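You operate a simulated robot arm through the tools that you are given. There is no shell and no other tool. Be economical: measure what you need, move in short steps, check, and stop when the job is done.

You run a simulated two-armed robot. Do the job below in one go: nothing can be reset, and whatever is moved stays where it is left.

JOB
Pour the pot back into the trim paint can; tap its lid shut.
Fine: nearly all of the paint goes back; pot back where it was, mallet back in the rack. Set down upright: paint pot.

The check looks at the end state, three seconds after you hand in, the way a careful person would. Anything else that was tipped, shoved, dropped, spilled or broken makes it a failure. A push-on lid holds only when it is set on centred and level and pressed home; a screw cap is set on level and turned clockwise until tight.

ROBOT AND FRAMES
Two 7-joint arms with two-finger parallel grippers on one trunk, on a base that drives. Base frame: it is fixed to the floor where the robot stands at the start and does not move with it; the origin is under the middle of the robot, x ahead of it, y to its left, z up; the surface under the hand at the start is at about z = 860. Lengths are in mm, angles in degrees, forces in N, time in s.
The left shoulder is at the start at [70, 163, 1295], the right one opposite. With the tool pointing down near the work surface each hand reaches from about 340 to 860 mm from the robot's upright axis, wherever it stands, measured 20 degrees to its own side. Places, roughly: ceiling paint can [-2500, 2250, 1000]; wall paint can [-2500, 2000, 1000]. Payload 3.43 kg a hand.
Tool frame (each hand has its own): the origin (TCP) lies between the finger pads and is the grasp point; the fingertips stand 34 mm ahead of it; z points along the fingers, y is the line along which they close. Largest opening 128 mm; finger width 24, thickness 12; the body of the gripper, 48 by 130 mm, starts 96 mm behind the TCP.
Orientation is that of the tool frame in the base frame, as a unit quaternion [x, y, z, w]. With the fingers straight down and closing along the base's y, the tool's x points along the base's -x, its y along +y and its z along -z.

CONTROLS
- The arms move only by the tool send_rows. It takes "left_commands", "right_commands" or both (then of equal length, played together; a hand with none holds still); each is a list of rows, each a list of 7 numbers: the shift along the tool's x, y, z in units of 30 mm (1.0 is 30 mm), then the turn, a rotation vector about the tool's x, y, z in units of 8 degrees (1.0 is 8 degrees), then the finger opening in cm, from 0 to 12.8. In form: [[dx, dy, dz, rx, ry, rz, fingers], ...]. A call has 1 to 8 rows; each row shifts and turns the commanded pose from where the row before left it, along the tool's axes as they then stand. A call with a number of a shift or a turn outside -1 to 1 is refused whole. A row lasts 0.2 s, in which the tool goes at most 50 mm and 8.6 degrees; a call with a longer step from one row to the next is refused whole, and so is a gripper value outside its range. Where a pose cannot be reached the arm comes as near as it can. A force on the tool above 90 N (or 10 N above the force at the start of the call, whichever is more), or a blocked arm, ends the call early, and 0.2 s more pass. The fingers move at their own pace (about 153 mm/s each) and stop on an object; they squeeze with about 28 N. The grip force told is the motor's: it shows also when the fingers shut on nothing. Time passes only in rows, and 0.2 s behind the last, so rows that do not move let the fingers close. The reply holds the time, the measured pose of the TCP, the force on the tool along the base axes, the opening and the grip force, in the units named above and with some noise, with the torque about the TCP (base axes, N m) and any sound that the robot's microphone picked up.
- Cameras (640 x 400 px; columns grow to the right, rows downward): "scene" is now at [122.1, -44.1, 1515.7]; the picture's right is [-0.55, -0.84, 0.00], its down [-0.55, 0.36, -0.75] and it looks along [0.63, -0.41, -0.66] (base axes); focal length 233 px, centre (320, 200). "left" rides on the left gripper at [76, 11, -160] in its tool frame; the picture's right is [-0.15, 0.99, 0.00], its down [-0.88, -0.13, -0.46] and it looks along [-0.45, -0.07, 0.89] (tool axes); focal length 234 px, centre (320, 200). "right" rides on the right gripper at [76, -11, -160] in its tool frame; the picture's right is [0.15, 0.99, 0.00], its down [-0.88, 0.13, -0.46] and it looks along [-0.45, 0.07, 0.89] (tool axes); focal length 234 px, centre (320, 200). There is no depth. A picture from a camera that has moved, and an enlarged one, comes with that camera's place and axes in the base frame and with its lens.
- grab_frame(camera): a new picture of that camera. No time passes.
- lift_body(by): slides the trunk up (or, below 0, down) by that many mm; the arms and the scene camera ride with it, the base frame stays. It gives what a move gives, with no picture.
- base_move(legs): drives the robot by 1 to 6 legs, each [ahead, left, turn to the left] in mm, mm and degrees, along the robot's own axes; the way and the turn of a leg run together, so that a leg with both is an arc; at most 1500 mm and 180 degrees a leg. The arms and the cameras ride along, it lands a little off, and it stops where it bumps. It gives what a move gives.
- aim_head(pan, tilt): turns the head with the scene camera to pan (to the left, within 86 degrees either way) and tilt (down, from -29 to 69), counted from straight ahead of the robot. It gives what a move gives.
- zoom(camera, box): a new picture of the part [left, top, right, bottom] of that camera's present view, enlarged. No time passes.
- hand_in(): hands the job in; it is judged then, once.

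Work in short steps. Places have to be worked out from the pictures, the camera data and where the tool is seen: move nearer, look again, correct. Check each grasp and each placing, and mend what went wrong. You have 120 turns and 92 pictures in all, those below and enlarged ones among them. Open the grippers and draw the arms clear of the work before you hand the job in, unless the task says otherwise; then end with one line.

The tools are called after ">>>" as name(argument=value, ...) on one line, values as JSON. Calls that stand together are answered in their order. send_rows: Moves the arms, as the interface text tells. Its arguments: {"type":"object","properties":{"left_commands":{"type":"array"},"right_commands":{"type":"array"}},"required":[]} The other tools are called the same way: lift_body (by) slides the trunk up or down; base_move (legs) drives the base; aim_head (pan, tilt) turns the head that bears the scene camera; grab_frame (camera) takes a picture; zoom (camera, box) takes an enlarged picture of a part of a camera's view; hand_in () hands the job in.

At the start:

```text
clock: 0.0
left_ee_pos: [520.0, -46.7, 1346.1]
left_tcp_rot: [-0.001, 1.0, 0.0, 0.0]
left_wrist_force: [0.0, 0.0, 1.3]
left_torque: [0.01, 0.03, 0.01]
left_finger_gap: 128.2
left_grip_force: 0.0
right_ee_pos: [350.5, -385.1, 1344.5]
right_tcp_rot: [0.0, 1.0, 0.0, -0.001]
right_wrist_force: [-0.1, -0.6, -0.3]
right_torque: [0.01, -0.02, -0.03]
right_finger_gap: 128.0
right_grip_force: 0.2
trunk travel left (down, up): [-775.0, 165.0]
robot x, y, heading: [-0.3, 2.3, -0.3]
head pan, tilt: [-33.1, 41.2]
```

scene: 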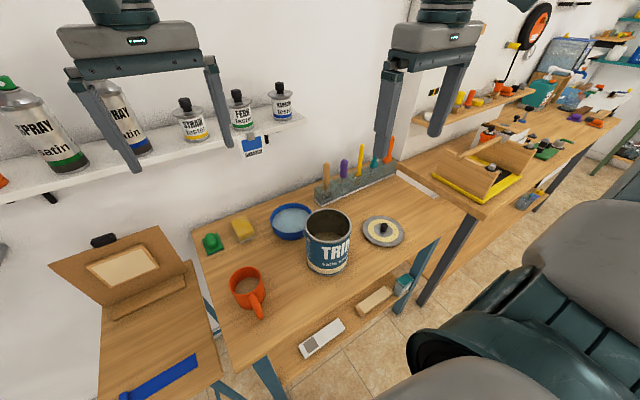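
right: 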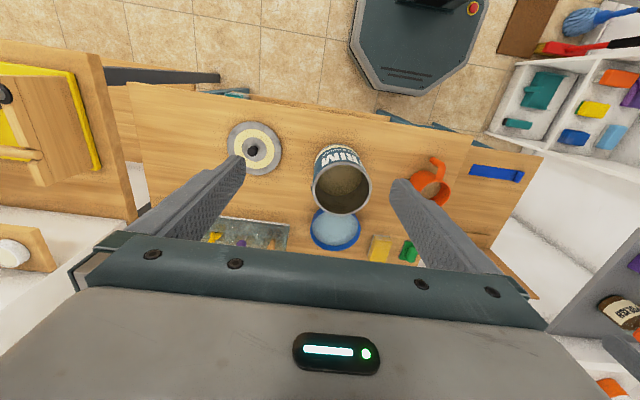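
left: 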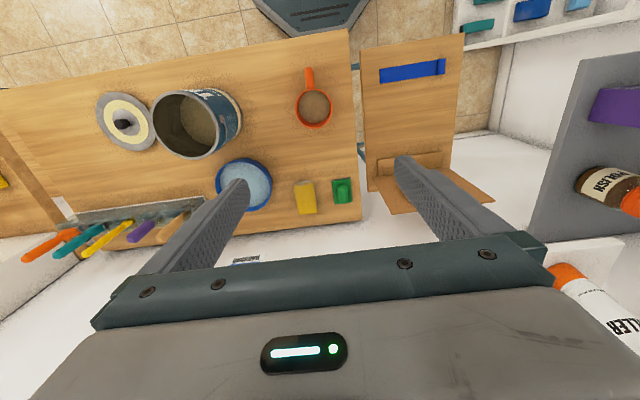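

I'll start with close looks at the bench to identify the pot, can, lid and mallet.

>>> zoom(camera="scene", box=[190, 120, 430, 330])

>>> zoom(camera="left", box=[10, 60, 370, 285])

>>> zoom(camera="scene", box=[300, 130, 420, 220])

```text
1.90 times, centred on (310, 225) of scene
camera zoom: at [122.1, -44.1, 1515.7], right [-0.55, -0.84, 0.0], down [-0.55, 0.36, -0.75], along [0.63, -0.41, -0.66], focal length 444 px, centre (339, 152)
```

zoom: 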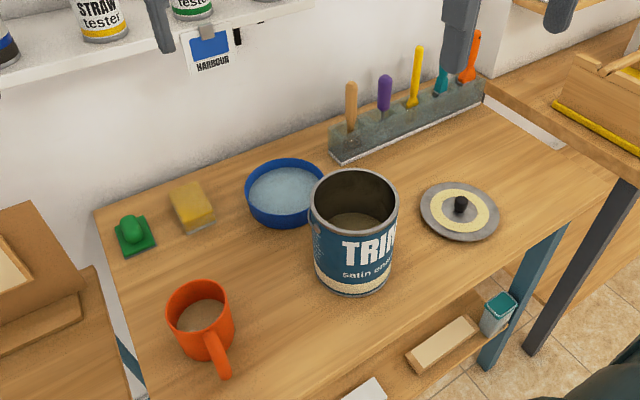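

```text
1.78 times, centred on (190, 172) of left
camera zoom: at [443.7, -34.2, 1505.0], right [0.14, 0.99, 0.0], down [0.88, -0.13, 0.46], along [0.45, -0.07, -0.89], focal length 416 px, centre (551, 249)
```

zoom: 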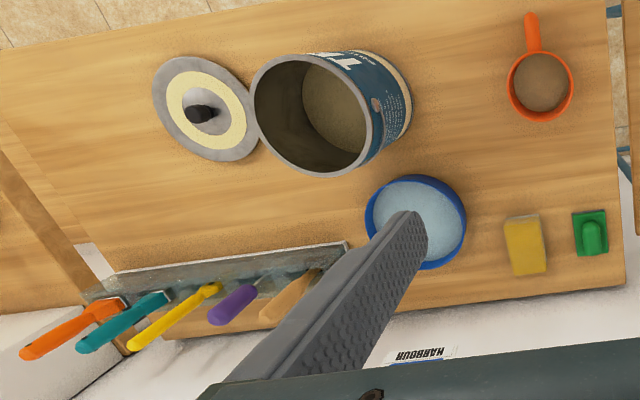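

```text
4.44 times, centred on (360, 175) of scene
camera zoom: at [122.1, -44.1, 1515.7], right [-0.55, -0.84, 0.0], down [-0.55, 0.36, -0.75], along [0.63, -0.41, -0.66], focal length 1037 px, centre (142, 311)
```

zoom: 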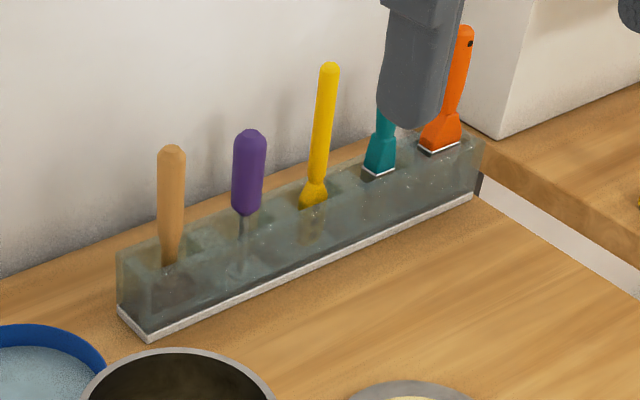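

Pot (orange) is near (502,-58), can rim near (483,-306, z≈1032), lid near (469,-548), rack at x≈710–780, y -434…-861. I'll check the pot handle, rack tools and lid closer.

>>> zoom(camera="scene", box=[220, 255, 280, 325])

>>> zoom(camera="right", box=[200, 100, 380, 255])

>>> zoom(camera="scene", box=[310, 150, 360, 210])

```text
5.71 times, centred on (250, 290) of scene
camera zoom: at [122.1, -44.1, 1515.7], right [-0.55, -0.84, 0.0], down [-0.55, 0.36, -0.75], along [0.63, -0.41, -0.66], focal length 1334 px, centre (720, -314)
```

zoom: 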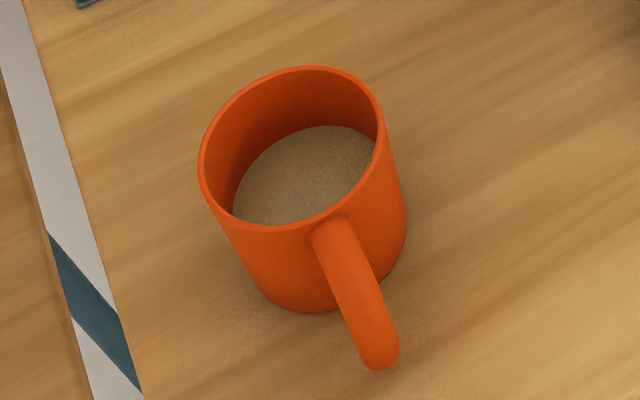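

```text
2.58 times, centred on (290, 178) of right
camera zoom: at [275.4, -396.3, 1503.8], right [-0.15, 0.99, 0.0], down [0.88, 0.13, 0.46], along [0.45, 0.07, -0.89], focal length 604 px, centre (397, 258)
```

zoom: 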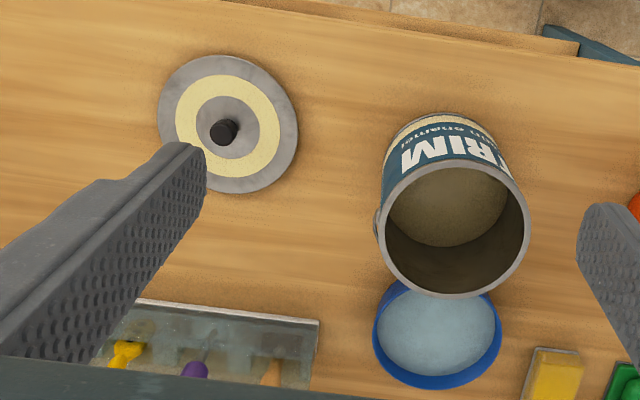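

```text
6.67 times, centred on (335, 180) of scene
camera zoom: at [122.1, -44.1, 1515.7], right [-0.55, -0.84, 0.0], down [-0.55, 0.36, -0.75], along [0.63, -0.41, -0.66], focal length 1556 px, centre (220, 333)
```

zoom: 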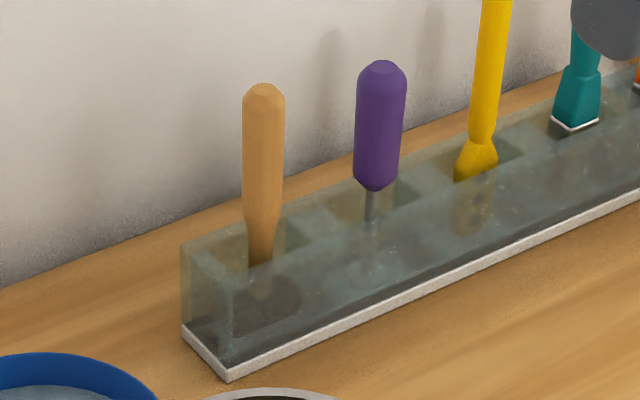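

Wood-handled tool with the dark head is the mallet. Plan: right hand grips the pot body from the front (handle between fingers, tool pitched 30° below horizontal), so it can roll over the can. First I move the left arm away and pitch the right hand.

>>> send_rows(left_commands=[[0.5, 1, 0, 0, 0, 0, 6], [0.5, 1, 0, 0, 0, 0, 6], [0.5, 1, 0, 0, 0, 0, 6], [0.5, 1, 0, 0, 0, 0, 6], [0.5, 1, 0, 0, 0, 0, 6], [0.5, 1, 0, 0, 0, 0, 6], [0.5, 1, 0, 0, 0, 0, 6], [0.5, 1, 0, 0, 0, 0, 6]], right_commands=[[0, 1, 0, 0, -0.94, 0, 12.8], [0, 1, 0, 0, -0.94, 0, 12.8], [0, 1, 0, 0, -0.94, 0, 12.8], [0, 1, 0, 0, -0.94, 0, 12.8], [0, 1, 0, 0, -0.94, 0, 12.8], [0, 1, 0, 0, -0.94, 0, 12.8], [0, 1, 0, 0, -0.94, 0, 12.8], [0, 1, 0, 0, -0.94, 0, 12.8]])

```text
clock: 1.8
left_ee_pos: [403.4, 196.5, 1344.0]
left_tcp_rot: [-0.001, 1.0, -0.002, -0.002]
left_wrist_force: [0.7, 0.1, -0.4]
left_torque: [-0.01, 0.08, 0.02]
left_finger_gap: 59.9
left_grip_force: 0.1
right_ee_pos: [408.5, -125.4, 1437.3]
right_tcp_rot: [0.001, 0.866, -0.001, 0.499]
right_wrist_force: [0.8, -0.5, -0.2]
right_torque: [-0.01, 0.02, -0.02]
right_finger_gap: 128.0
right_grip_force: 0.1
right hand out of reach, approached as far as the arm can: row 4, 5, 6, 7, 8
trunk travel left (down, up): [-775.0, 165.0]
robot x, y, heading: [0.7, 1.4, 0.0]
head pan, tilt: [-33.1, 41.2]
```

The pitched pose is too close to the body there; I'll back the base off 220 mm and lower the trunk a bit for room.

>>> base_move(legs=[[-220, 0, 0]])

>>> lift_body(by=-120)

>>> send_rows(right_commands=[[0, 0, 0, 0, 0, 0, 12.8]])

```text
clock: 3.5
left_ee_pos: [185.0, 194.4, 1343.6]
left_tcp_rot: [-0.001, 1.0, 0.0, 0.0]
left_wrist_force: [0.3, -0.8, 0.7]
left_torque: [0.0, 0.03, 0.0]
left_finger_gap: 60.1
left_grip_force: 0.1
right_ee_pos: [187.2, -128.2, 1438.4]
right_tcp_rot: [0.001, 0.866, 0.0, 0.499]
right_wrist_force: [0.2, -0.6, -0.5]
right_torque: [-0.01, 0.01, -0.02]
right_finger_gap: 127.9
right_grip_force: 0.1
trunk travel left (down, up): [-775.0, 165.0]
robot x, y, heading: [-215.8, 0.1, 0.1]
head pan, tilt: [-33.1, 41.2]
```

```text
clock: 5.0
left_ee_pos: [182.1, 194.4, 1225.8]
left_tcp_rot: [0.001, 1.0, 0.001, 0.0]
left_wrist_force: [0.0, -0.2, 0.0]
left_torque: [0.0, 0.01, 0.01]
left_finger_gap: 59.8
left_grip_force: 0.1
right_ee_pos: [186.2, -128.7, 1318.8]
right_tcp_rot: [0.001, 0.866, 0.0, 0.5]
right_wrist_force: [0.6, -0.2, -0.9]
right_torque: [0.0, -0.02, -0.02]
right_finger_gap: 128.1
right_grip_force: 0.1
trunk travel left (down, up): [-655.0, 285.0]
robot x, y, heading: [-220.1, 2.3, -0.1]
head pan, tilt: [-33.1, 41.2]
```

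```text
clock: 5.4
left_ee_pos: [182.4, 192.5, 1226.2]
left_tcp_rot: [-0.001, 1.0, 0.0, 0.0]
left_wrist_force: [0.4, -0.3, 0.5]
left_torque: [0.01, 0.01, 0.02]
left_finger_gap: 60.0
left_grip_force: 0.0
right_ee_pos: [185.8, -128.1, 1317.0]
right_tcp_rot: [0.0, 0.866, 0.001, 0.5]
right_wrist_force: [-0.4, 0.1, 0.6]
right_torque: [0.05, 0.0, -0.03]
right_finger_gap: 128.0
right_grip_force: 0.1
trunk travel left (down, up): [-655.0, 285.0]
robot x, y, heading: [-221.4, -0.4, 0.1]
head pan, tilt: [-33.1, 41.2]
```

Now move forward to a free spot left of and above the can to test how far the hand can roll.

>>> send_rows(right_commands=[[0, -0.2, 1, 0, 0, 0, 12.8], [0, -0.2, 1, 0, 0, 0, 12.8], [0, -0.2, 1, 0, 0, 0, 12.8], [0, -0.2, 1, 0, 0, 0, 12.8], [0, -0.2, 1, 0, 0, 0, 12.8], [0, -0.2, 1, 0, 0, 0, 12.8], [0, -0.2, 1, 0, 0, 0, 12.8], [0, -0.2, 1, 0, 0, 0, 12.8]])

```text
clock: 7.2
left_ee_pos: [183.4, 193.0, 1224.7]
left_tcp_rot: [-0.001, 1.0, 0.0, -0.001]
left_wrist_force: [0.9, 0.4, -0.6]
left_torque: [0.02, 0.03, -0.01]
left_finger_gap: 60.0
left_grip_force: 0.0
right_ee_pos: [394.3, -178.0, 1197.2]
right_tcp_rot: [0.001, 0.866, 0.0, 0.499]
right_wrist_force: [-0.1, 0.1, 0.4]
right_torque: [-0.02, 0.01, 0.01]
right_finger_gap: 128.5
right_grip_force: 0.0
trunk travel left (down, up): [-655.0, 285.0]
robot x, y, heading: [-215.7, -0.2, 0.1]
head pan, tilt: [-33.1, 41.2]
```

Test rolling about base x (the pouring motion) in free air.

>>> send_rows(right_commands=[[0, 0, 0, -0.5, 0, 0.866, 12.8], [0, 0, 0, -0.5, 0, 0.866, 12.8], [0, 0, 0, -0.5, 0, 0.866, 12.8], [0, 0, 0, -0.5, 0, 0.866, 12.8], [0, 0, 0, -0.5, 0, 0.866, 12.8], [0, 0, 0, -0.5, 0, 0.866, 12.8], [0, 0, 0, -0.5, 0, 0.866, 12.8], [0, 0, 0, -0.5, 0, 0.866, 12.8]])

>>> send_rows(right_commands=[[0, 0, 0, -0.5, 0, 0.866, 12.8], [0, 0, 0, -0.5, 0, 0.866, 12.8], [0, 0, 0, -0.5, 0, 0.866, 12.8], [0, 0, 0, -0.5, 0, 0.866, 12.8], [0, 0, 0, -0.5, 0, 0.866, 12.8], [0, 0, 0, -0.5, 0, 0.866, 12.8], [0, 0, 0, -0.5, 0, 0.866, 12.8], [0, 0, 0, -0.5, 0, 0.866, 12.8]])

```text
clock: 9.0
left_ee_pos: [182.0, 192.6, 1225.8]
left_tcp_rot: [0.0, 1.0, 0.0, 0.0]
left_wrist_force: [0.2, -0.2, -0.8]
left_torque: [0.04, -0.04, -0.01]
left_finger_gap: 60.2
left_grip_force: 0.1
right_ee_pos: [394.2, -177.4, 1197.8]
right_tcp_rot: [0.266, 0.733, 0.46, 0.425]
right_wrist_force: [0.3, -0.3, -0.5]
right_torque: [0.0, -0.02, 0.01]
right_finger_gap: 128.0
right_grip_force: 0.0
trunk travel left (down, up): [-655.0, 285.0]
robot x, y, heading: [-219.2, 0.7, -0.3]
head pan, tilt: [-33.1, 41.2]
```

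```text
clock: 10.8
left_ee_pos: [181.3, 193.0, 1227.1]
left_tcp_rot: [0.0, 1.0, 0.0, 0.0]
left_wrist_force: [-0.2, 0.0, 0.4]
left_torque: [-0.06, -0.01, -0.04]
left_finger_gap: 59.9
left_grip_force: 0.0
right_ee_pos: [338.0, -220.5, 1407.0]
right_tcp_rot: [0.455, 0.383, 0.774, 0.218]
right_wrist_force: [0.4, 0.0, -0.5]
right_torque: [-0.06, 0.01, 0.0]
right_finger_gap: 127.9
right_grip_force: 0.2
right hand out of reach, approached as far as the arm can: row 2, 3, 4, 5, 6, 7, 8
trunk travel left (down, up): [-655.0, 285.0]
robot x, y, heading: [-218.7, -0.9, -0.3]
head pan, tilt: [-33.1, 41.2]
```

Positive roll runs out near 72°. I'll go back and test the other direction.

>>> send_rows(right_commands=[[0, 0, 0, 0.5, 0, -0.866, 12.8], [0, 0, 0, 0.5, 0, -0.866, 12.8], [0, 0, 0, 0.5, 0, -0.866, 12.8], [0, 0, 0, 0.5, 0, -0.866, 12.8], [0, 0, 0, 0.5, 0, -0.866, 12.8], [0, 0, 0, 0.5, 0, -0.866, 12.8], [0, 0, 0, 0.5, 0, -0.866, 12.8], [0, 0, 0, 0.5, 0, -0.866, 12.8]])

>>> send_rows(right_commands=[[0, 0, 0, 0.5, 0, -0.866, 12.8], [0, 0, 0, 0.5, 0, -0.866, 12.8], [0, 0, 0, 0.5, 0, -0.866, 12.8], [0, 0, 0, 0.5, 0, -0.866, 12.8], [0, 0, 0, 0.5, 0, -0.866, 12.8], [0, 0, 0, 0.5, 0, -0.866, 12.8], [0, 0, 0, 0.5, 0, -0.866, 12.8], [0, 0, 0, 0.5, 0, -0.866, 12.8]])

>>> send_rows(right_commands=[[0, 0, 0, 0.5, 0, -0.866, 12.8], [0, 0, 0, 0.5, 0, -0.866, 12.8], [0, 0, 0, 0.5, 0, -0.866, 12.8], [0, 0, 0, 0.5, 0, -0.866, 12.8], [0, 0, 0, 0.5, 0, -0.866, 12.8], [0, 0, 0, 0.5, 0, -0.866, 12.8], [0, 0, 0, 0.5, 0, -0.866, 12.8], [0, 0, 0, 0.5, 0, -0.866, 12.8]])

>>> send_rows(right_commands=[[0, 0, 0, 0.5, 0, -0.866, 12.8], [0, 0, 0, 0.5, 0, -0.866, 12.8], [0, 0, 0, 0.5, 0, -0.866, 12.8], [0, 0, 0, 0.5, 0, -0.866, 12.8], [0, 0, 0, 0.5, 0, -0.866, 12.8], [0, 0, 0, 0.5, 0, -0.866, 12.8], [0, 0, 0, 0.5, 0, -0.866, 12.8], [0, 0, 0, 0.5, 0, -0.866, 12.8]])

```text
clock: 12.6
left_ee_pos: [180.8, 195.5, 1225.3]
left_tcp_rot: [0.0, 1.0, -0.001, 0.0]
left_wrist_force: [-0.1, -0.4, -0.2]
left_torque: [-0.05, -0.01, -0.01]
left_finger_gap: 60.2
left_grip_force: 0.1
right_ee_pos: [336.8, -220.3, 1405.8]
right_tcp_rot: [0.265, 0.734, 0.458, 0.425]
right_wrist_force: [0.2, -0.4, -0.5]
right_torque: [0.0, 0.03, -0.03]
right_finger_gap: 128.1
right_grip_force: 0.1
trunk travel left (down, up): [-655.0, 285.0]
robot x, y, heading: [-215.7, -1.8, -0.1]
head pan, tilt: [-33.1, 41.2]
```

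```text
clock: 14.4
left_ee_pos: [183.3, 193.5, 1225.8]
left_tcp_rot: [0.0, 1.0, 0.001, 0.0]
left_wrist_force: [0.2, 0.7, 0.0]
left_torque: [-0.02, 0.0, 0.04]
left_finger_gap: 59.7
left_grip_force: 0.2
right_ee_pos: [338.2, -221.1, 1405.8]
right_tcp_rot: [0.0, 0.866, -0.001, 0.5]
right_wrist_force: [0.5, 0.2, -0.4]
right_torque: [-0.01, -0.03, 0.02]
right_finger_gap: 128.0
right_grip_force: 0.1
trunk travel left (down, up): [-655.0, 285.0]
robot x, y, heading: [-221.3, 0.6, 0.3]
head pan, tilt: [-33.1, 41.2]
```

```text
clock: 16.2
left_ee_pos: [184.2, 194.4, 1225.3]
left_tcp_rot: [0.0, 1.0, 0.0, -0.001]
left_wrist_force: [0.6, -0.3, -0.2]
left_torque: [0.01, 0.03, 0.0]
left_finger_gap: 60.2
left_grip_force: 0.0
right_ee_pos: [339.2, -222.1, 1404.2]
right_tcp_rot: [-0.265, 0.734, -0.46, 0.423]
right_wrist_force: [0.8, -0.4, -0.2]
right_torque: [0.01, -0.01, 0.0]
right_finger_gap: 128.0
right_grip_force: 0.1
trunk travel left (down, up): [-655.0, 285.0]
robot x, y, heading: [-215.7, -3.6, 0.3]
head pan, tilt: [-33.1, 41.2]
```

```text
clock: 18.0
left_ee_pos: [180.5, 192.3, 1225.6]
left_tcp_rot: [0.0, 1.0, -0.001, 0.0]
left_wrist_force: [-0.3, -0.5, 0.0]
left_torque: [0.02, 0.0, 0.04]
left_finger_gap: 60.3
left_grip_force: 0.1
right_ee_pos: [335.6, -337.3, 1386.9]
right_tcp_rot: [0.445, -0.38, 0.779, -0.228]
right_wrist_force: [0.2, 0.1, -0.5]
right_torque: [-0.01, 0.01, 0.04]
right_finger_gap: 128.0
right_grip_force: 0.1
right hand out of reach, approached as far as the arm can: row 2, 3, 4, 5, 6, 7, 8
trunk travel left (down, up): [-655.0, 285.0]
robot x, y, heading: [-222.2, 0.5, 0.1]
head pan, tilt: [-33.1, 41.2]
```

Orientation is always reached, only the position drifts – the hand wants to be higher relative to the shoulder. I'll roll back and lower the trunk 250 so the pouring height sits above the shoulder.

>>> send_rows(right_commands=[[0, 0, 0, -0.5, 0, 0.866, 12.8], [0, 0, 0, -0.5, 0, 0.866, 12.8], [0, 0, 0, -0.5, 0, 0.866, 12.8], [0, 0, 0, -0.5, 0, 0.866, 12.8], [0, 0, 0, -0.5, 0, 0.866, 12.8], [0, 0, 0, -0.5, 0, 0.866, 12.8], [0, 0, 0, -0.5, 0, 0.866, 12.8], [0, 0, 0, -0.5, 0, 0.866, 12.8]])

>>> send_rows(right_commands=[[0, 0, 0, -0.5, 0, 0.866, 12.8], [0, 0, 0, -0.5, 0, 0.866, 12.8], [0, 0, 0, -0.5, 0, 0.866, 12.8], [0, 0, 0, -0.5, 0, 0.866, 12.8], [0, 0, 0, -0.5, 0, 0.866, 12.8], [0, 0, 0, -0.5, 0, 0.866, 12.8], [0, 0, 0, -0.5, 0, 0.866, 12.8], [0, 0, 0, -0.5, 0, 0.866, 12.8]])

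>>> lift_body(by=-250)

```text
clock: 19.8
left_ee_pos: [182.1, 192.8, 1225.9]
left_tcp_rot: [0.0, 1.0, 0.0, 0.0]
left_wrist_force: [-0.2, 0.1, 1.0]
left_torque: [0.01, -0.02, 0.0]
left_finger_gap: 60.1
left_grip_force: 0.0
right_ee_pos: [335.6, -335.5, 1385.0]
right_tcp_rot: [-0.264, 0.735, -0.458, 0.425]
right_wrist_force: [0.1, -0.7, -0.2]
right_torque: [0.01, 0.01, -0.01]
right_finger_gap: 127.9
right_grip_force: 0.0
trunk travel left (down, up): [-655.0, 285.0]
robot x, y, heading: [-216.1, -1.0, -0.1]
head pan, tilt: [-33.1, 41.2]
```

```text
clock: 21.6
left_ee_pos: [182.0, 191.7, 1225.6]
left_tcp_rot: [0.0, 1.0, 0.0, 0.0]
left_wrist_force: [0.0, 0.2, -0.1]
left_torque: [0.01, 0.02, 0.01]
left_finger_gap: 60.2
left_grip_force: 0.1
right_ee_pos: [336.6, -336.1, 1385.3]
right_tcp_rot: [0.002, 0.866, 0.001, 0.499]
right_wrist_force: [-0.1, -0.2, -0.5]
right_torque: [0.02, -0.04, 0.0]
right_finger_gap: 127.8
right_grip_force: 0.1
trunk travel left (down, up): [-655.0, 285.0]
robot x, y, heading: [-219.4, -0.7, -0.2]
head pan, tilt: [-33.1, 41.2]
```

```text
clock: 24.2
left_ee_pos: [182.3, 193.5, 975.3]
left_tcp_rot: [0.0, 1.0, 0.0, 0.0]
left_wrist_force: [0.5, -0.4, -0.1]
left_torque: [-0.03, 0.0, 0.0]
left_finger_gap: 59.9
left_grip_force: 0.1
right_ee_pos: [334.8, -335.4, 1135.5]
right_tcp_rot: [0.001, 0.866, 0.0, 0.5]
right_wrist_force: [-0.1, -0.3, -0.4]
right_torque: [-0.01, -0.02, 0.03]
right_finger_gap: 128.0
right_grip_force: 0.1
trunk travel left (down, up): [-405.0, 535.0]
robot x, y, heading: [-222.4, -1.4, -0.1]
head pan, tilt: [-33.1, 41.2]
```

Go to the intended pouring place (468,-275,1150) empty and roll to test.

>>> send_rows(right_commands=[[-0.66, 0.5, 0.9, 0, 0, 0, 12.8], [-0.66, 0.5, 0.9, 0, 0, 0, 12.8], [-0.66, 0.5, 0.9, 0, 0, 0, 12.8], [-0.66, 0.5, 0.9, 0, 0, 0, 12.8], [0, 0, 0, -0.5, 0, 0.866, 12.8], [0, 0, 0, -0.5, 0, 0.866, 12.8], [0, 0, 0, -0.5, 0, 0.866, 12.8], [0, 0, 0, -0.5, 0, 0.866, 12.8]])

>>> send_rows(right_commands=[[0, 0, 0, -0.5, 0, 0.866, 12.8], [0, 0, 0, -0.5, 0, 0.866, 12.8], [0, 0, 0, -0.5, 0, 0.866, 12.8], [0, 0, 0, -0.5, 0, 0.866, 12.8], [0, 0, 0, -0.5, 0, 0.866, 12.8], [0, 0, 0, -0.5, 0, 0.866, 12.8], [0, 0, 0, -0.5, 0, 0.866, 12.8], [0, 0, 0, -0.5, 0, 0.866, 12.8]])

>>> send_rows(right_commands=[[0, 0, 0, -0.5, 0, 0.866, 12.8], [0, 0, 0, -0.5, 0, 0.866, 12.8], [0, 0, 0, -0.5, 0, 0.866, 12.8], [0, 0, 0, -0.5, 0, 0.866, 12.8], [0, 0, 0, -0.5, 0, 0.866, 12.8]])

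```text
clock: 26.0
left_ee_pos: [182.4, 193.3, 975.3]
left_tcp_rot: [0.0, 1.0, -0.001, 0.0]
left_wrist_force: [-0.3, -0.4, 0.2]
left_torque: [0.03, -0.01, -0.01]
left_finger_gap: 59.9
left_grip_force: 0.0
right_ee_pos: [469.3, -275.2, 1150.7]
right_tcp_rot: [0.139, 0.832, 0.24, 0.48]
right_wrist_force: [0.1, -0.2, 0.2]
right_torque: [0.01, 0.0, 0.01]
right_finger_gap: 127.9
right_grip_force: 0.1
trunk travel left (down, up): [-405.0, 535.0]
robot x, y, heading: [-216.5, -3.7, -0.4]
head pan, tilt: [-33.1, 41.2]
```

```text
clock: 27.8
left_ee_pos: [182.5, 193.8, 975.0]
left_tcp_rot: [0.0, 1.0, 0.0, 0.0]
left_wrist_force: [1.0, -0.7, 0.4]
left_torque: [0.0, 0.02, 0.01]
left_finger_gap: 59.9
left_grip_force: 0.1
right_ee_pos: [469.4, -276.7, 1150.8]
right_tcp_rot: [0.373, 0.578, 0.644, 0.334]
right_wrist_force: [0.2, 0.0, 0.5]
right_torque: [0.0, -0.01, 0.0]
right_finger_gap: 127.9
right_grip_force: 0.1
trunk travel left (down, up): [-405.0, 535.0]
robot x, y, heading: [-220.0, -1.3, -0.1]
head pan, tilt: [-33.1, 41.2]
```

```text
clock: 29.0
left_ee_pos: [181.6, 193.8, 975.1]
left_tcp_rot: [0.0, 1.0, 0.0, 0.0]
left_wrist_force: [-0.4, -0.5, 0.7]
left_torque: [-0.02, -0.01, 0.0]
left_finger_gap: 60.1
left_grip_force: 0.0
right_ee_pos: [469.8, -275.7, 1151.2]
right_tcp_rot: [0.464, 0.322, 0.803, 0.188]
right_wrist_force: [-0.6, 0.5, -0.5]
right_torque: [0.01, 0.0, 0.03]
right_finger_gap: 127.8
right_grip_force: 0.1
trunk travel left (down, up): [-405.0, 535.0]
robot x, y, heading: [-216.6, 2.6, -0.1]
head pan, tilt: [-33.1, 41.2]
```

Fully reachable. A look from the lowered head to check this pose against the can.

>>> aim_head(pan=-22, tilt=18)

>>> grab_frame(camera="scene")

```text
clock: 29.8
left_ee_pos: [181.7, 193.5, 975.4]
left_tcp_rot: [0.0, 1.0, 0.0, 0.0]
left_wrist_force: [0.7, 0.3, -0.5]
left_torque: [0.01, -0.01, 0.02]
left_finger_gap: 60.0
left_grip_force: 0.0
right_ee_pos: [469.9, -275.7, 1150.7]
right_tcp_rot: [0.464, 0.324, 0.803, 0.188]
right_wrist_force: [0.3, 0.5, 0.3]
right_torque: [-0.02, 0.02, -0.02]
right_finger_gap: 128.0
right_grip_force: 0.0
trunk travel left (down, up): [-405.0, 535.0]
robot x, y, heading: [-217.6, 3.6, 0.1]
head pan, tilt: [-22.0, 18.0]
```

```text
82 pictures are left
camera scene: at [-80.0, -32.9, 1182.1], right [-0.38, -0.93, 0.0], down [-0.29, 0.12, -0.95], along [0.88, -0.36, -0.31], focal length 233 px, centre (320, 200)
```

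scene: 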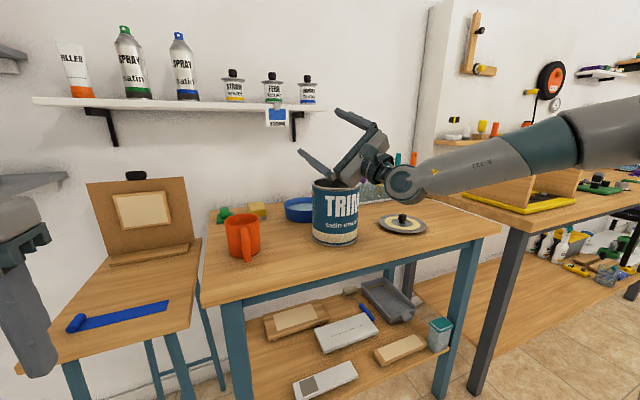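

>>> zoom(camera="scene", box=[200, 90, 440, 270])

```text
2.22 times, centred on (320, 180) of scene
camera zoom: at [-80.0, -32.9, 1182.1], right [-0.38, -0.93, 0.0], down [-0.29, 0.12, -0.95], along [0.88, -0.36, -0.31], focal length 519 px, centre (320, 244)
```

zoom: 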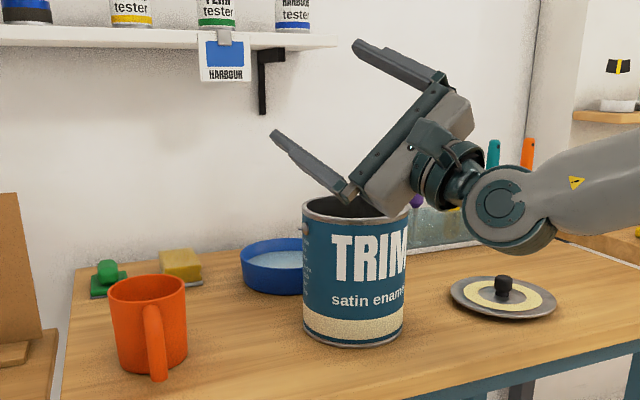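

Clear enough. Roll back upright and travel to in front of the pot.

>>> send_rows(right_commands=[[0, 0, 0, 0.5, 0, -0.866, 12.8], [0, 0, 0, 0.5, 0, -0.866, 12.8], [0, 0, 0, 0.5, 0, -0.866, 12.8], [0, 0, 0, 0.5, 0, -0.866, 12.8], [0, 0, 0, 0.5, 0, -0.866, 12.8], [0, 0, 0, 0.5, 0, -0.866, 12.8], [0, 0, 0, 0.5, 0, -0.866, 12.8], [0, 0, 0, 0.5, 0, -0.866, 12.8]])

>>> send_rows(right_commands=[[0, 0, 0, 0.5, 0, -0.866, 12.8], [0, 0, 0, 0.5, 0, -0.866, 12.8], [0, 0, 0, 0.5, 0, -0.866, 12.8], [0, 0, 0, 0.5, 0, -0.866, 12.8], [0, 0, 0, 0.5, 0, -0.866, 12.8], [0, 0, 0, 0.5, 0, -0.866, 12.8], [0, 0, 0, 0.5, 0, -0.866, 12.8], [0, 0, 0, 0.5, 0, -0.866, 12.8]])

>>> send_rows(right_commands=[[0.23, 0.95, -0.4, 0.5, 0, -0.866, 12.8], [0.23, 0.95, -0.4, 0, 0, 0, 12.8], [0.23, 0.95, -0.4, 0, 0, 0, 12.8], [0.23, 0.95, -0.4, 0, 0, 0, 12.8], [0.23, 0.95, -0.4, 0, 0, 0, 12.8], [0.23, 0.95, -0.4, 0, 0, 0, 12.8], [0.23, 0.95, -0.4, 0, 0, 0, 12.8]])

>>> grab_frame(camera="scene")

>>> grab_frame(camera="right")

```text
clock: 31.6
left_ee_pos: [182.0, 193.4, 975.1]
left_tcp_rot: [0.0, 1.0, 0.0, 0.0]
left_wrist_force: [-0.2, 0.7, -0.4]
left_torque: [-0.03, 0.01, 0.0]
left_finger_gap: 60.2
left_grip_force: 0.0
right_ee_pos: [469.1, -274.9, 1149.3]
right_tcp_rot: [0.293, 0.7, 0.509, 0.405]
right_wrist_force: [-0.6, 0.7, 0.6]
right_torque: [0.03, 0.02, 0.01]
right_finger_gap: 127.8
right_grip_force: 0.1
trunk travel left (down, up): [-405.0, 535.0]
robot x, y, heading: [-220.1, -0.7, 0.0]
head pan, tilt: [-22.0, 18.0]
```

```text
clock: 33.4
left_ee_pos: [182.7, 192.8, 976.0]
left_tcp_rot: [0.0, 1.0, 0.0, 0.0]
left_wrist_force: [-0.5, 0.7, 0.8]
left_torque: [-0.02, -0.02, 0.03]
left_finger_gap: 60.0
left_grip_force: 0.1
right_ee_pos: [469.4, -275.5, 1151.2]
right_tcp_rot: [0.035, 0.864, 0.059, 0.499]
right_wrist_force: [0.4, 0.1, -1.1]
right_torque: [-0.03, -0.01, 0.01]
right_finger_gap: 128.1
right_grip_force: 0.0
trunk travel left (down, up): [-405.0, 535.0]
robot x, y, heading: [-220.3, -1.2, -0.0]
head pan, tilt: [-22.0, 18.0]
```

```text
clock: 35.0
left_ee_pos: [181.1, 193.1, 975.6]
left_tcp_rot: [0.0, 1.0, 0.0, 0.0]
left_wrist_force: [1.1, 0.7, 0.3]
left_torque: [0.0, -0.01, 0.0]
left_finger_gap: 60.2
left_grip_force: 0.1
right_ee_pos: [378.8, -129.4, 1167.9]
right_tcp_rot: [0.001, 0.865, 0.0, 0.501]
right_wrist_force: [0.0, 0.3, -0.6]
right_torque: [0.01, 0.01, -0.01]
right_finger_gap: 127.9
right_grip_force: 0.1
right hand out of reach, approached as far as the arm can: row 6, 7
trunk travel left (down, up): [-405.0, 535.0]
robot x, y, heading: [-219.6, 0.3, -0.0]
head pan, tilt: [-22.0, 18.0]
```

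```text
80 pictures are left
camera scene: at [-80.6, -32.5, 1182.3], right [-0.38, -0.93, 0.0], down [-0.29, 0.12, -0.95], along [0.88, -0.36, -0.31], focal length 233 px, centre (320, 200)
```

scene: 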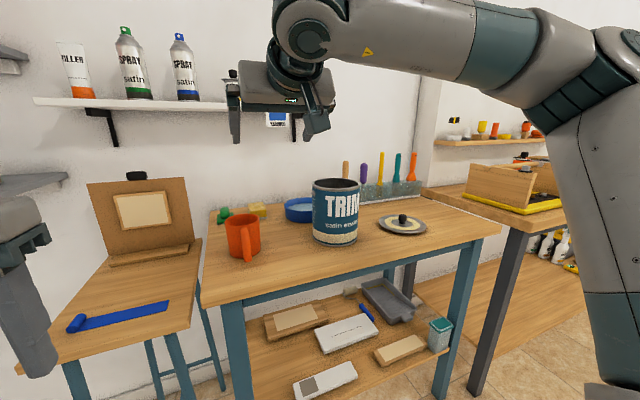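

```text
79 pictures are left
camera right: at [202.0, -140.4, 1181.8], right [-0.07, 0.99, -0.13], down [0.04, 0.13, 0.99], along [1.0, 0.06, -0.05], focal length 234 px, centre (320, 200)
```

right: 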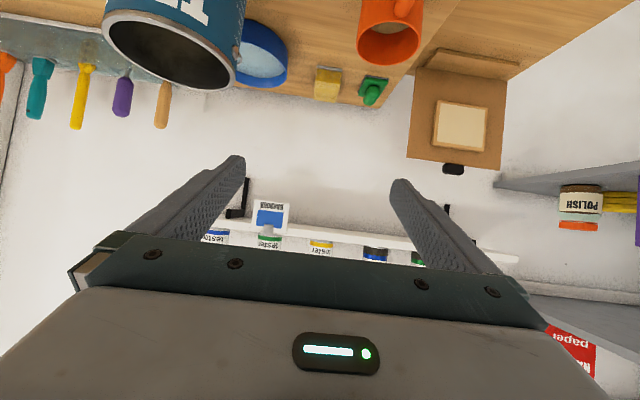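

Too close again at this spot; back off another 150 mm (arms ride along), then continue.

>>> base_move(legs=[[-150, 60, 0]])

```text
clock: 36.5
left_ee_pos: [31.2, 254.0, 976.7]
left_tcp_rot: [0.001, 1.0, -0.001, 0.0]
left_wrist_force: [0.0, 0.0, 0.5]
left_torque: [-0.05, -0.03, 0.0]
left_finger_gap: 60.1
left_grip_force: 0.1
right_ee_pos: [227.3, -69.7, 1168.0]
right_tcp_rot: [0.002, 0.866, -0.001, 0.501]
right_wrist_force: [-0.6, -0.7, -0.8]
right_torque: [-0.01, -0.01, -0.02]
right_finger_gap: 127.8
right_grip_force: 0.1
trunk travel left (down, up): [-405.0, 535.0]
robot x, y, heading: [-372.0, 57.0, -0.2]
head pan, tilt: [-22.0, 18.0]
```

>>> send_rows(right_commands=[[0.4, 0.06, 0.907, 0, 0, 0, 12.8], [0.4, 0.06, 0.907, 0, 0, 0, 12.8], [0.4, 0.06, 0.907, 0, 0, 0, 12.8], [0.4, 0.06, 0.907, 0, 0, 0, 12.8], [0.4, 0.06, 0.907, 0, 0, 0, 12.8], [0.4, 0.06, 0.907, 0, 0, 0, 12.8], [0.4, 0.06, 0.907, 0, 0, 0, 12.8]])

>>> grab_frame(camera="right")

>>> aim_head(pan=-8, tilt=18)

>>> zoom(camera="scene", box=[220, 120, 480, 320])

```text
clock: 38.1
left_ee_pos: [31.4, 251.9, 975.8]
left_tcp_rot: [0.001, 1.0, -0.001, 0.001]
left_wrist_force: [-0.2, 0.9, 0.0]
left_torque: [-0.03, -0.05, -0.01]
left_finger_gap: 59.8
left_grip_force: 0.1
right_ee_pos: [350.7, -69.0, 999.2]
right_tcp_rot: [0.002, 0.866, 0.0, 0.501]
right_wrist_force: [-0.6, 0.2, 0.2]
right_torque: [-0.01, -0.01, 0.0]
right_finger_gap: 128.1
right_grip_force: 0.1
right hand out of reach, approached as far as the arm can: row 4
trunk travel left (down, up): [-405.0, 535.0]
robot x, y, heading: [-368.0, 60.0, -0.0]
head pan, tilt: [-22.0, 18.0]
```

```text
78 pictures are left
camera right: at [174.4, -80.5, 1013.1], right [-0.07, 0.99, -0.12], down [0.04, 0.13, 0.99], along [1.0, 0.06, -0.05], focal length 234 px, centre (320, 200)
```

right: 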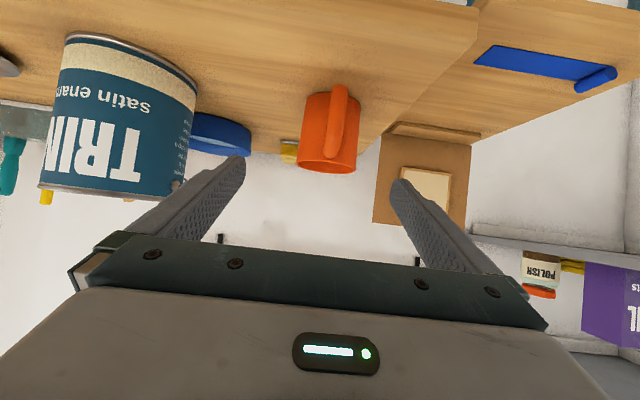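

```text
clock: 38.8
left_ee_pos: [32.0, 252.0, 975.7]
left_tcp_rot: [0.002, 1.0, 0.0, 0.0]
left_wrist_force: [-0.2, 0.0, 0.3]
left_torque: [0.02, -0.02, 0.03]
left_finger_gap: 59.8
left_grip_force: 0.0
right_ee_pos: [351.7, -68.8, 999.1]
right_tcp_rot: [0.002, 0.866, 0.0, 0.5]
right_wrist_force: [-0.7, 0.0, 0.7]
right_torque: [0.0, 0.01, 0.01]
right_finger_gap: 128.1
right_grip_force: 0.0
trunk travel left (down, up): [-405.0, 535.0]
robot x, y, heading: [-369.2, 61.3, -0.2]
head pan, tilt: [-8.0, 18.0]
```

```text
2.00 times, centred on (350, 220) of scene
camera zoom: at [-224.7, 49.0, 1182.2], right [-0.14, -0.99, 0.0], down [-0.31, 0.04, -0.95], along [0.94, -0.14, -0.31], focal length 467 px, centre (260, 160)
```

zoom: 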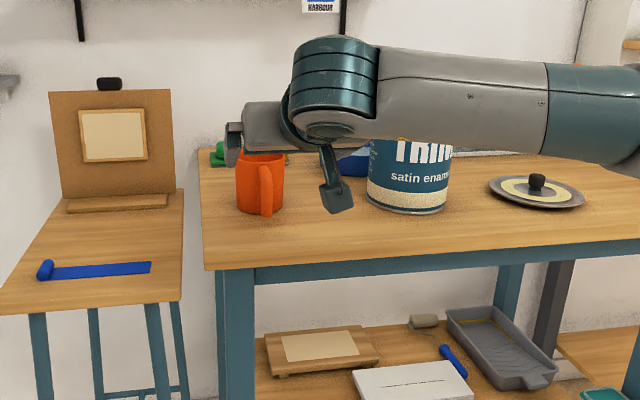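

Pot confirmed at y≈-57, handle pointing back with y≈-50. Align y, descend to z≈912, and advance halfway, then look.

>>> send_rows(right_commands=[[0.837, 0.144, 0.483, 0, 0, 0, 12.8], [0.837, 0.144, 0.483, 0, 0, 0, 12.8], [0.837, 0.144, 0.483, 0, 0, 0, 12.8], [-0.546, 0, 0.946, 0, 0, 0, 12.8], [-0.546, 0, 0.946, 0, 0, 0, 12.8]])

>>> grab_frame(camera="right")

>>> zoom(camera="scene", box=[220, 120, 480, 320])

```text
clock: 40.0
left_ee_pos: [32.2, 253.0, 974.6]
left_tcp_rot: [0.001, 1.0, 0.0, 0.001]
left_wrist_force: [0.5, 0.3, -0.1]
left_torque: [-0.05, 0.0, -0.02]
left_finger_gap: 59.9
left_grip_force: 0.0
right_ee_pos: [401.6, -88.3, 913.9]
right_tcp_rot: [0.0, 0.866, 0.002, 0.5]
right_wrist_force: [0.0, 0.4, 0.3]
right_torque: [-0.06, 0.02, -0.02]
right_finger_gap: 127.7
right_grip_force: 0.1
right hand out of reach, approached as far as the arm can: row 1, 3, 4, 5
trunk travel left (down, up): [-405.0, 535.0]
robot x, y, heading: [-368.0, 63.1, -0.3]
head pan, tilt: [-8.0, 18.0]
```

```text
76 pictures are left
camera right: at [225.2, -100.0, 928.0], right [-0.07, 0.99, -0.12], down [0.05, 0.13, 0.99], along [1.0, 0.07, -0.05], focal length 234 px, centre (320, 200)
```

right: 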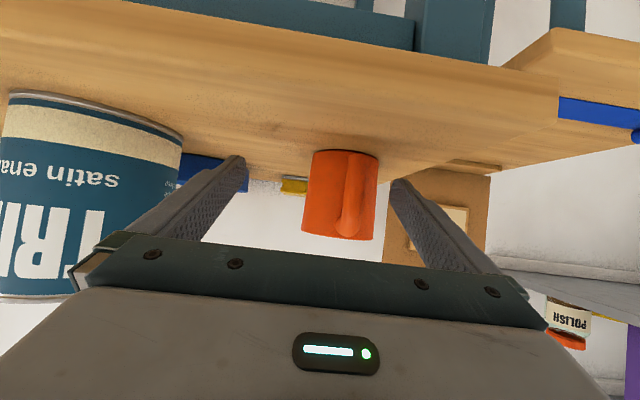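

```text
2.00 times, centred on (350, 220) of scene
camera zoom: at [-224.6, 48.9, 1182.1], right [-0.14, -0.99, 0.0], down [-0.31, 0.04, -0.95], along [0.94, -0.14, -0.31], focal length 467 px, centre (260, 160)
```

zoom: 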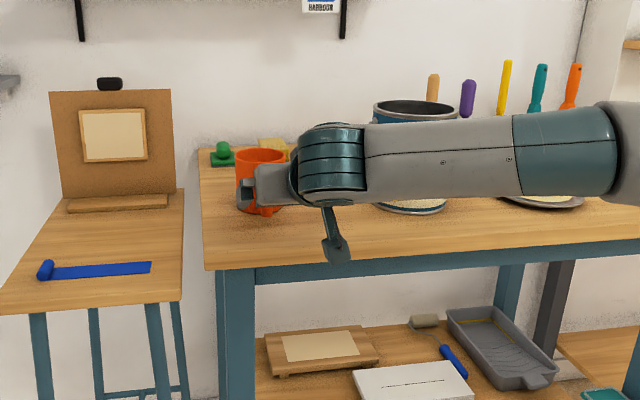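

The hand came up short in y (-88). I'll drive the base 60 mm left and correct with the arm.

>>> base_move(legs=[[0, 60, 0]])

>>> send_rows(right_commands=[[0, 0, 0, 0, 0, 0, 12.8]])

```text
clock: 41.0
left_ee_pos: [32.0, 313.6, 975.4]
left_tcp_rot: [0.0, 1.0, -0.001, 0.0]
left_wrist_force: [-0.6, 0.0, -0.5]
left_torque: [-0.05, 0.02, -0.02]
left_finger_gap: 59.9
left_grip_force: 0.1
right_ee_pos: [402.3, -27.5, 914.0]
right_tcp_rot: [0.0, 0.866, 0.0, 0.5]
right_wrist_force: [-0.4, 0.1, -0.8]
right_torque: [0.0, 0.01, -0.04]
right_finger_gap: 128.1
right_grip_force: 0.0
trunk travel left (down, up): [-405.0, 535.0]
robot x, y, heading: [-368.3, 117.3, -0.3]
head pan, tilt: [-8.0, 18.0]
```

```text
clock: 41.4
left_ee_pos: [31.8, 312.4, 975.8]
left_tcp_rot: [0.001, 1.0, 0.0, -0.001]
left_wrist_force: [0.4, 0.7, 0.1]
left_torque: [-0.02, 0.0, 0.04]
left_finger_gap: 59.9
left_grip_force: 0.1
right_ee_pos: [401.7, -28.5, 915.7]
right_tcp_rot: [0.002, 0.866, 0.0, 0.5]
right_wrist_force: [-0.1, 0.0, -0.3]
right_torque: [-0.01, -0.02, 0.01]
right_finger_gap: 128.3
right_grip_force: 0.0
trunk travel left (down, up): [-405.0, 535.0]
robot x, y, heading: [-366.8, 121.3, 0.0]
head pan, tilt: [-8.0, 18.0]
```

>>> send_rows(right_commands=[[0, -0.5, 0, 0, 0, 0, 12.8], [0, -0.43, 0, 0, 0, 0, 12.8]])

>>> grab_frame(camera="right")

```text
clock: 42.0
left_ee_pos: [31.3, 312.9, 975.3]
left_tcp_rot: [0.001, 1.0, 0.001, 0.0]
left_wrist_force: [0.6, 0.9, -1.3]
left_torque: [0.02, 0.02, 0.01]
left_finger_gap: 59.9
left_grip_force: 0.1
right_ee_pos: [401.7, -55.9, 912.7]
right_tcp_rot: [0.001, 0.866, 0.001, 0.5]
right_wrist_force: [-0.2, -0.5, 0.4]
right_torque: [0.03, 0.01, -0.02]
right_finger_gap: 128.1
right_grip_force: 0.0
trunk travel left (down, up): [-405.0, 535.0]
robot x, y, heading: [-372.9, 120.0, 0.1]
head pan, tilt: [-8.0, 18.0]
```

```text
74 pictures are left
camera right: at [224.6, -68.0, 927.7], right [-0.07, 0.99, -0.12], down [0.05, 0.13, 0.99], along [1.0, 0.07, -0.05], focal length 234 px, centre (320, 200)
```

right: 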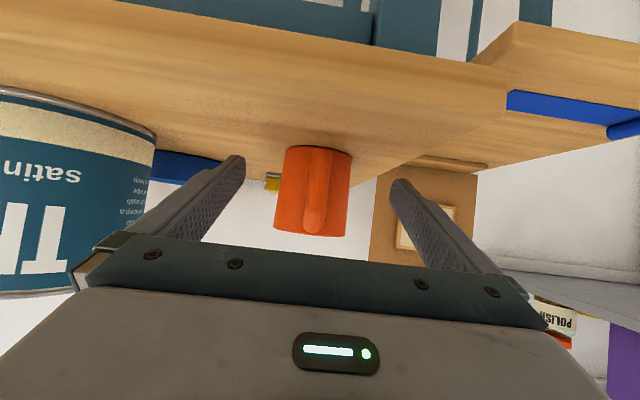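

Well aligned. Advance 80 mm to straddle the pot.

>>> send_rows(right_commands=[[-0.444, -0.02, 0.77, 0, 0, 0, 12.8], [-0.444, -0.02, 0.77, 0, 0, 0, 12.8], [-0.444, -0.02, 0.77, 0, 0, 0, 12.8]])

>>> grab_frame(camera="right")

>>> zoom(camera="scene", box=[240, 170, 440, 310])

```text
clock: 42.8
left_ee_pos: [31.7, 313.4, 976.2]
left_tcp_rot: [0.001, 1.0, -0.001, 0.0]
left_wrist_force: [-0.8, 0.0, -0.4]
left_torque: [-0.03, 0.0, -0.01]
left_finger_gap: 60.0
left_grip_force: 0.0
right_ee_pos: [470.0, -72.9, 915.7]
right_tcp_rot: [0.0, 0.866, 0.001, 0.501]
right_wrist_force: [0.9, 0.2, -1.0]
right_torque: [0.04, 0.0, 0.01]
right_finger_gap: 128.1
right_grip_force: 0.0
right hand out of reach, approached as far as the arm can: row 2, 3
trunk travel left (down, up): [-405.0, 535.0]
robot x, y, heading: [-369.9, 115.2, -0.0]
head pan, tilt: [-8.0, 18.0]
```

```text
73 pictures are left
camera right: at [293.1, -84.3, 929.7], right [-0.07, 0.99, -0.12], down [0.04, 0.13, 0.99], along [1.0, 0.07, -0.05], focal length 234 px, centre (320, 200)
```

right: 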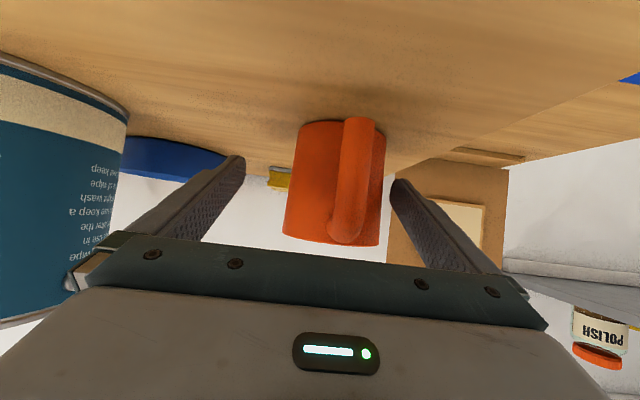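

```text
2.86 times, centred on (340, 240) of scene
camera zoom: at [-224.5, 108.6, 1182.2], right [-0.14, -0.99, 0.0], down [-0.31, 0.04, -0.95], along [0.94, -0.14, -0.31], focal length 667 px, centre (263, 86)
```

zoom: 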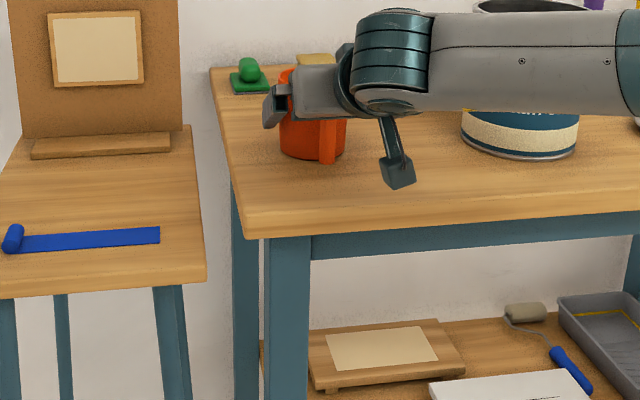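

Short by 15 mm again; pot sits between the fingers, so nudge the base 10 ahead and 15 left.

>>> base_move(legs=[[0, 15, 0], [10, 0, 0]])

>>> grab_frame(camera="right")

```text
clock: 43.9
left_ee_pos: [42.0, 328.1, 975.9]
left_tcp_rot: [0.0, 1.0, 0.001, 0.0]
left_wrist_force: [0.2, -0.5, -0.3]
left_torque: [-0.01, -0.02, 0.01]
left_finger_gap: 60.0
left_grip_force: 0.1
right_ee_pos: [480.6, -57.5, 916.1]
right_tcp_rot: [0.001, 0.865, 0.002, 0.501]
right_wrist_force: [-1.0, -0.7, 0.7]
right_torque: [-0.01, 0.01, 0.01]
right_finger_gap: 127.8
right_grip_force: 0.1
trunk travel left (down, up): [-405.0, 535.0]
robot x, y, heading: [-356.6, 135.1, 0.0]
head pan, tilt: [-8.0, 18.0]
```

```text
71 pictures are left
camera right: at [302.9, -69.3, 929.6], right [-0.07, 0.99, -0.12], down [0.04, 0.13, 0.99], along [1.0, 0.07, -0.05], focal length 234 px, centre (320, 200)
```

right: 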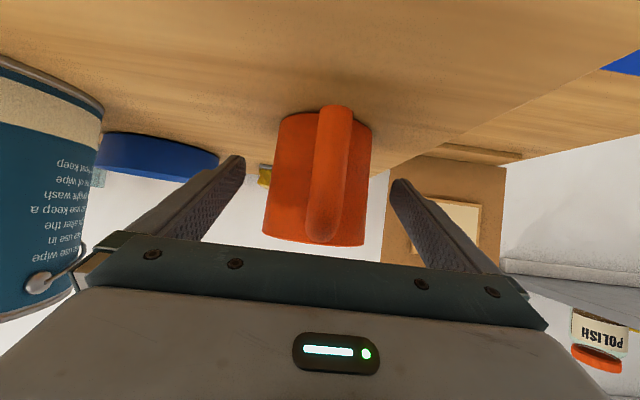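

Pot is centred between the fingers. Close the grip.

>>> send_rows(right_commands=[[0, 0, 0, 0, 0, 0, 9.5], [0, 0, 0, 0, 0, 0, 8.5], [0, 0, 0, 0, 0, 0, 7], [0, 0, 0, 0, 0, 0, 7], [0, 0, 0, 0, 0, 0, 7]])

```text
clock: 45.1
left_ee_pos: [41.8, 328.8, 975.5]
left_tcp_rot: [0.0, 1.0, 0.0, 0.0]
left_wrist_force: [-0.3, 0.6, -0.3]
left_torque: [0.0, 0.0, -0.01]
left_finger_gap: 60.1
left_grip_force: 0.1
right_ee_pos: [479.4, -57.9, 915.0]
right_tcp_rot: [0.001, 0.866, 0.001, 0.501]
right_wrist_force: [0.4, -1.1, 1.2]
right_torque: [-0.02, -0.05, 0.0]
right_finger_gap: 80.7
right_grip_force: 28.3
trunk travel left (down, up): [-405.0, 535.0]
robot x, y, heading: [-355.9, 135.5, 0.1]
head pan, tilt: [-8.0, 18.0]
```

Held (81 mm). Lift 50 mm with the arm and check.

>>> send_rows(right_commands=[[-0.433, 0, -0.25, 0, 0, 0, 7], [-0.433, 0, -0.25, 0, 0, 0, 7], [-0.433, 0, -0.25, 0, 0, 0, 7]])

>>> grab_frame(camera="right")

```text
clock: 45.9
left_ee_pos: [42.1, 328.4, 974.9]
left_tcp_rot: [0.001, 1.0, 0.0, -0.001]
left_wrist_force: [0.7, 0.2, 0.4]
left_torque: [0.01, -0.01, -0.03]
left_finger_gap: 60.0
left_grip_force: 0.1
right_ee_pos: [479.4, -57.0, 960.3]
right_tcp_rot: [0.0, 0.866, 0.001, 0.5]
right_wrist_force: [0.1, -0.1, -2.5]
right_torque: [0.01, 0.06, 0.01]
right_finger_gap: 83.2
right_grip_force: 28.6
trunk travel left (down, up): [-405.0, 535.0]
robot x, y, heading: [-356.2, 135.2, -0.4]
head pan, tilt: [-8.0, 18.0]
```

```text
70 pictures are left
camera right: at [302.3, -68.6, 974.3], right [-0.07, 0.99, -0.12], down [0.05, 0.13, 0.99], along [1.0, 0.07, -0.05], focal length 234 px, centre (320, 200)
```

right: 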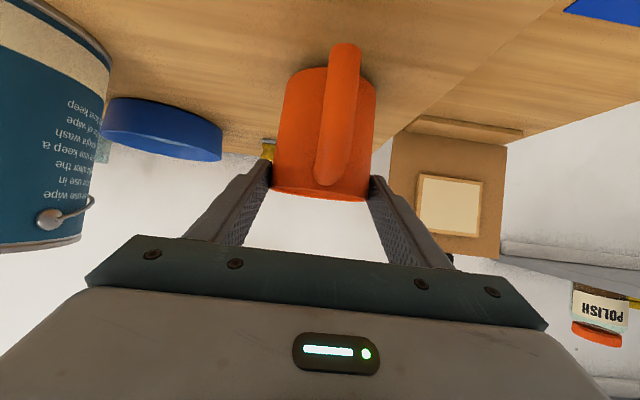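

The fingers seem to have slid up along the pot (gap grew, pot lower in view). Check from the scene camera.

>>> zoom(camera="scene", box=[270, 170, 370, 250])

```text
5.00 times, centred on (320, 210) of scene
camera zoom: at [-214.5, 123.8, 1182.1], right [-0.14, -0.99, 0.0], down [-0.31, 0.04, -0.95], along [0.94, -0.13, -0.31], focal length 1167 px, centre (320, 150)
```

zoom: 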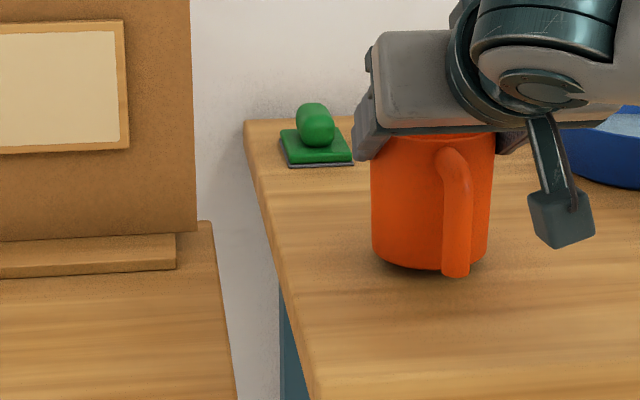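

>>> send_rows(right_commands=[[0, 0, 0, 0, 0, 0, 6.5], [0, 0, 0, 0, 0, 0, 6.5]])

>>> zoom(camera="right", box=[220, 20, 430, 220])

```text
clock: 46.5
left_ee_pos: [42.2, 327.6, 975.2]
left_tcp_rot: [0.001, 1.0, -0.001, 0.0]
left_wrist_force: [-0.5, 0.3, 0.6]
left_torque: [-0.02, -0.02, 0.01]
left_finger_gap: 60.3
left_grip_force: 0.0
right_ee_pos: [479.4, -56.6, 961.2]
right_tcp_rot: [0.0, 0.866, 0.003, 0.5]
right_wrist_force: [-0.1, -0.1, -3.3]
right_torque: [0.04, 0.03, -0.01]
right_finger_gap: 82.9
right_grip_force: 28.2
trunk travel left (down, up): [-405.0, 535.0]
robot x, y, heading: [-359.4, 132.8, -0.3]
head pan, tilt: [-8.0, 18.0]
```

```text
2.00 times, centred on (325, 120) of right
camera zoom: at [302.5, -68.8, 974.4], right [-0.07, 0.99, -0.12], down [0.04, 0.13, 0.99], along [1.0, 0.07, -0.05], focal length 468 px, centre (310, 360)
```

zoom: 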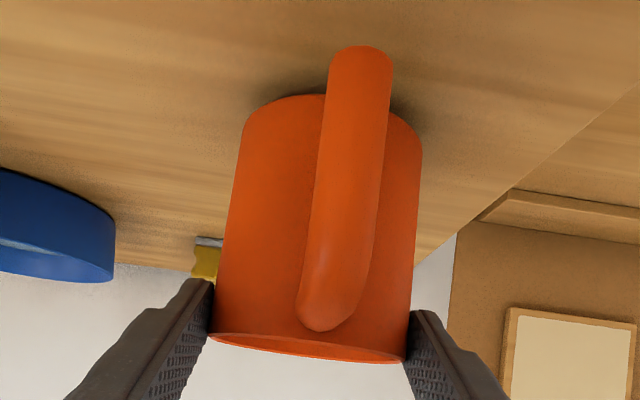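

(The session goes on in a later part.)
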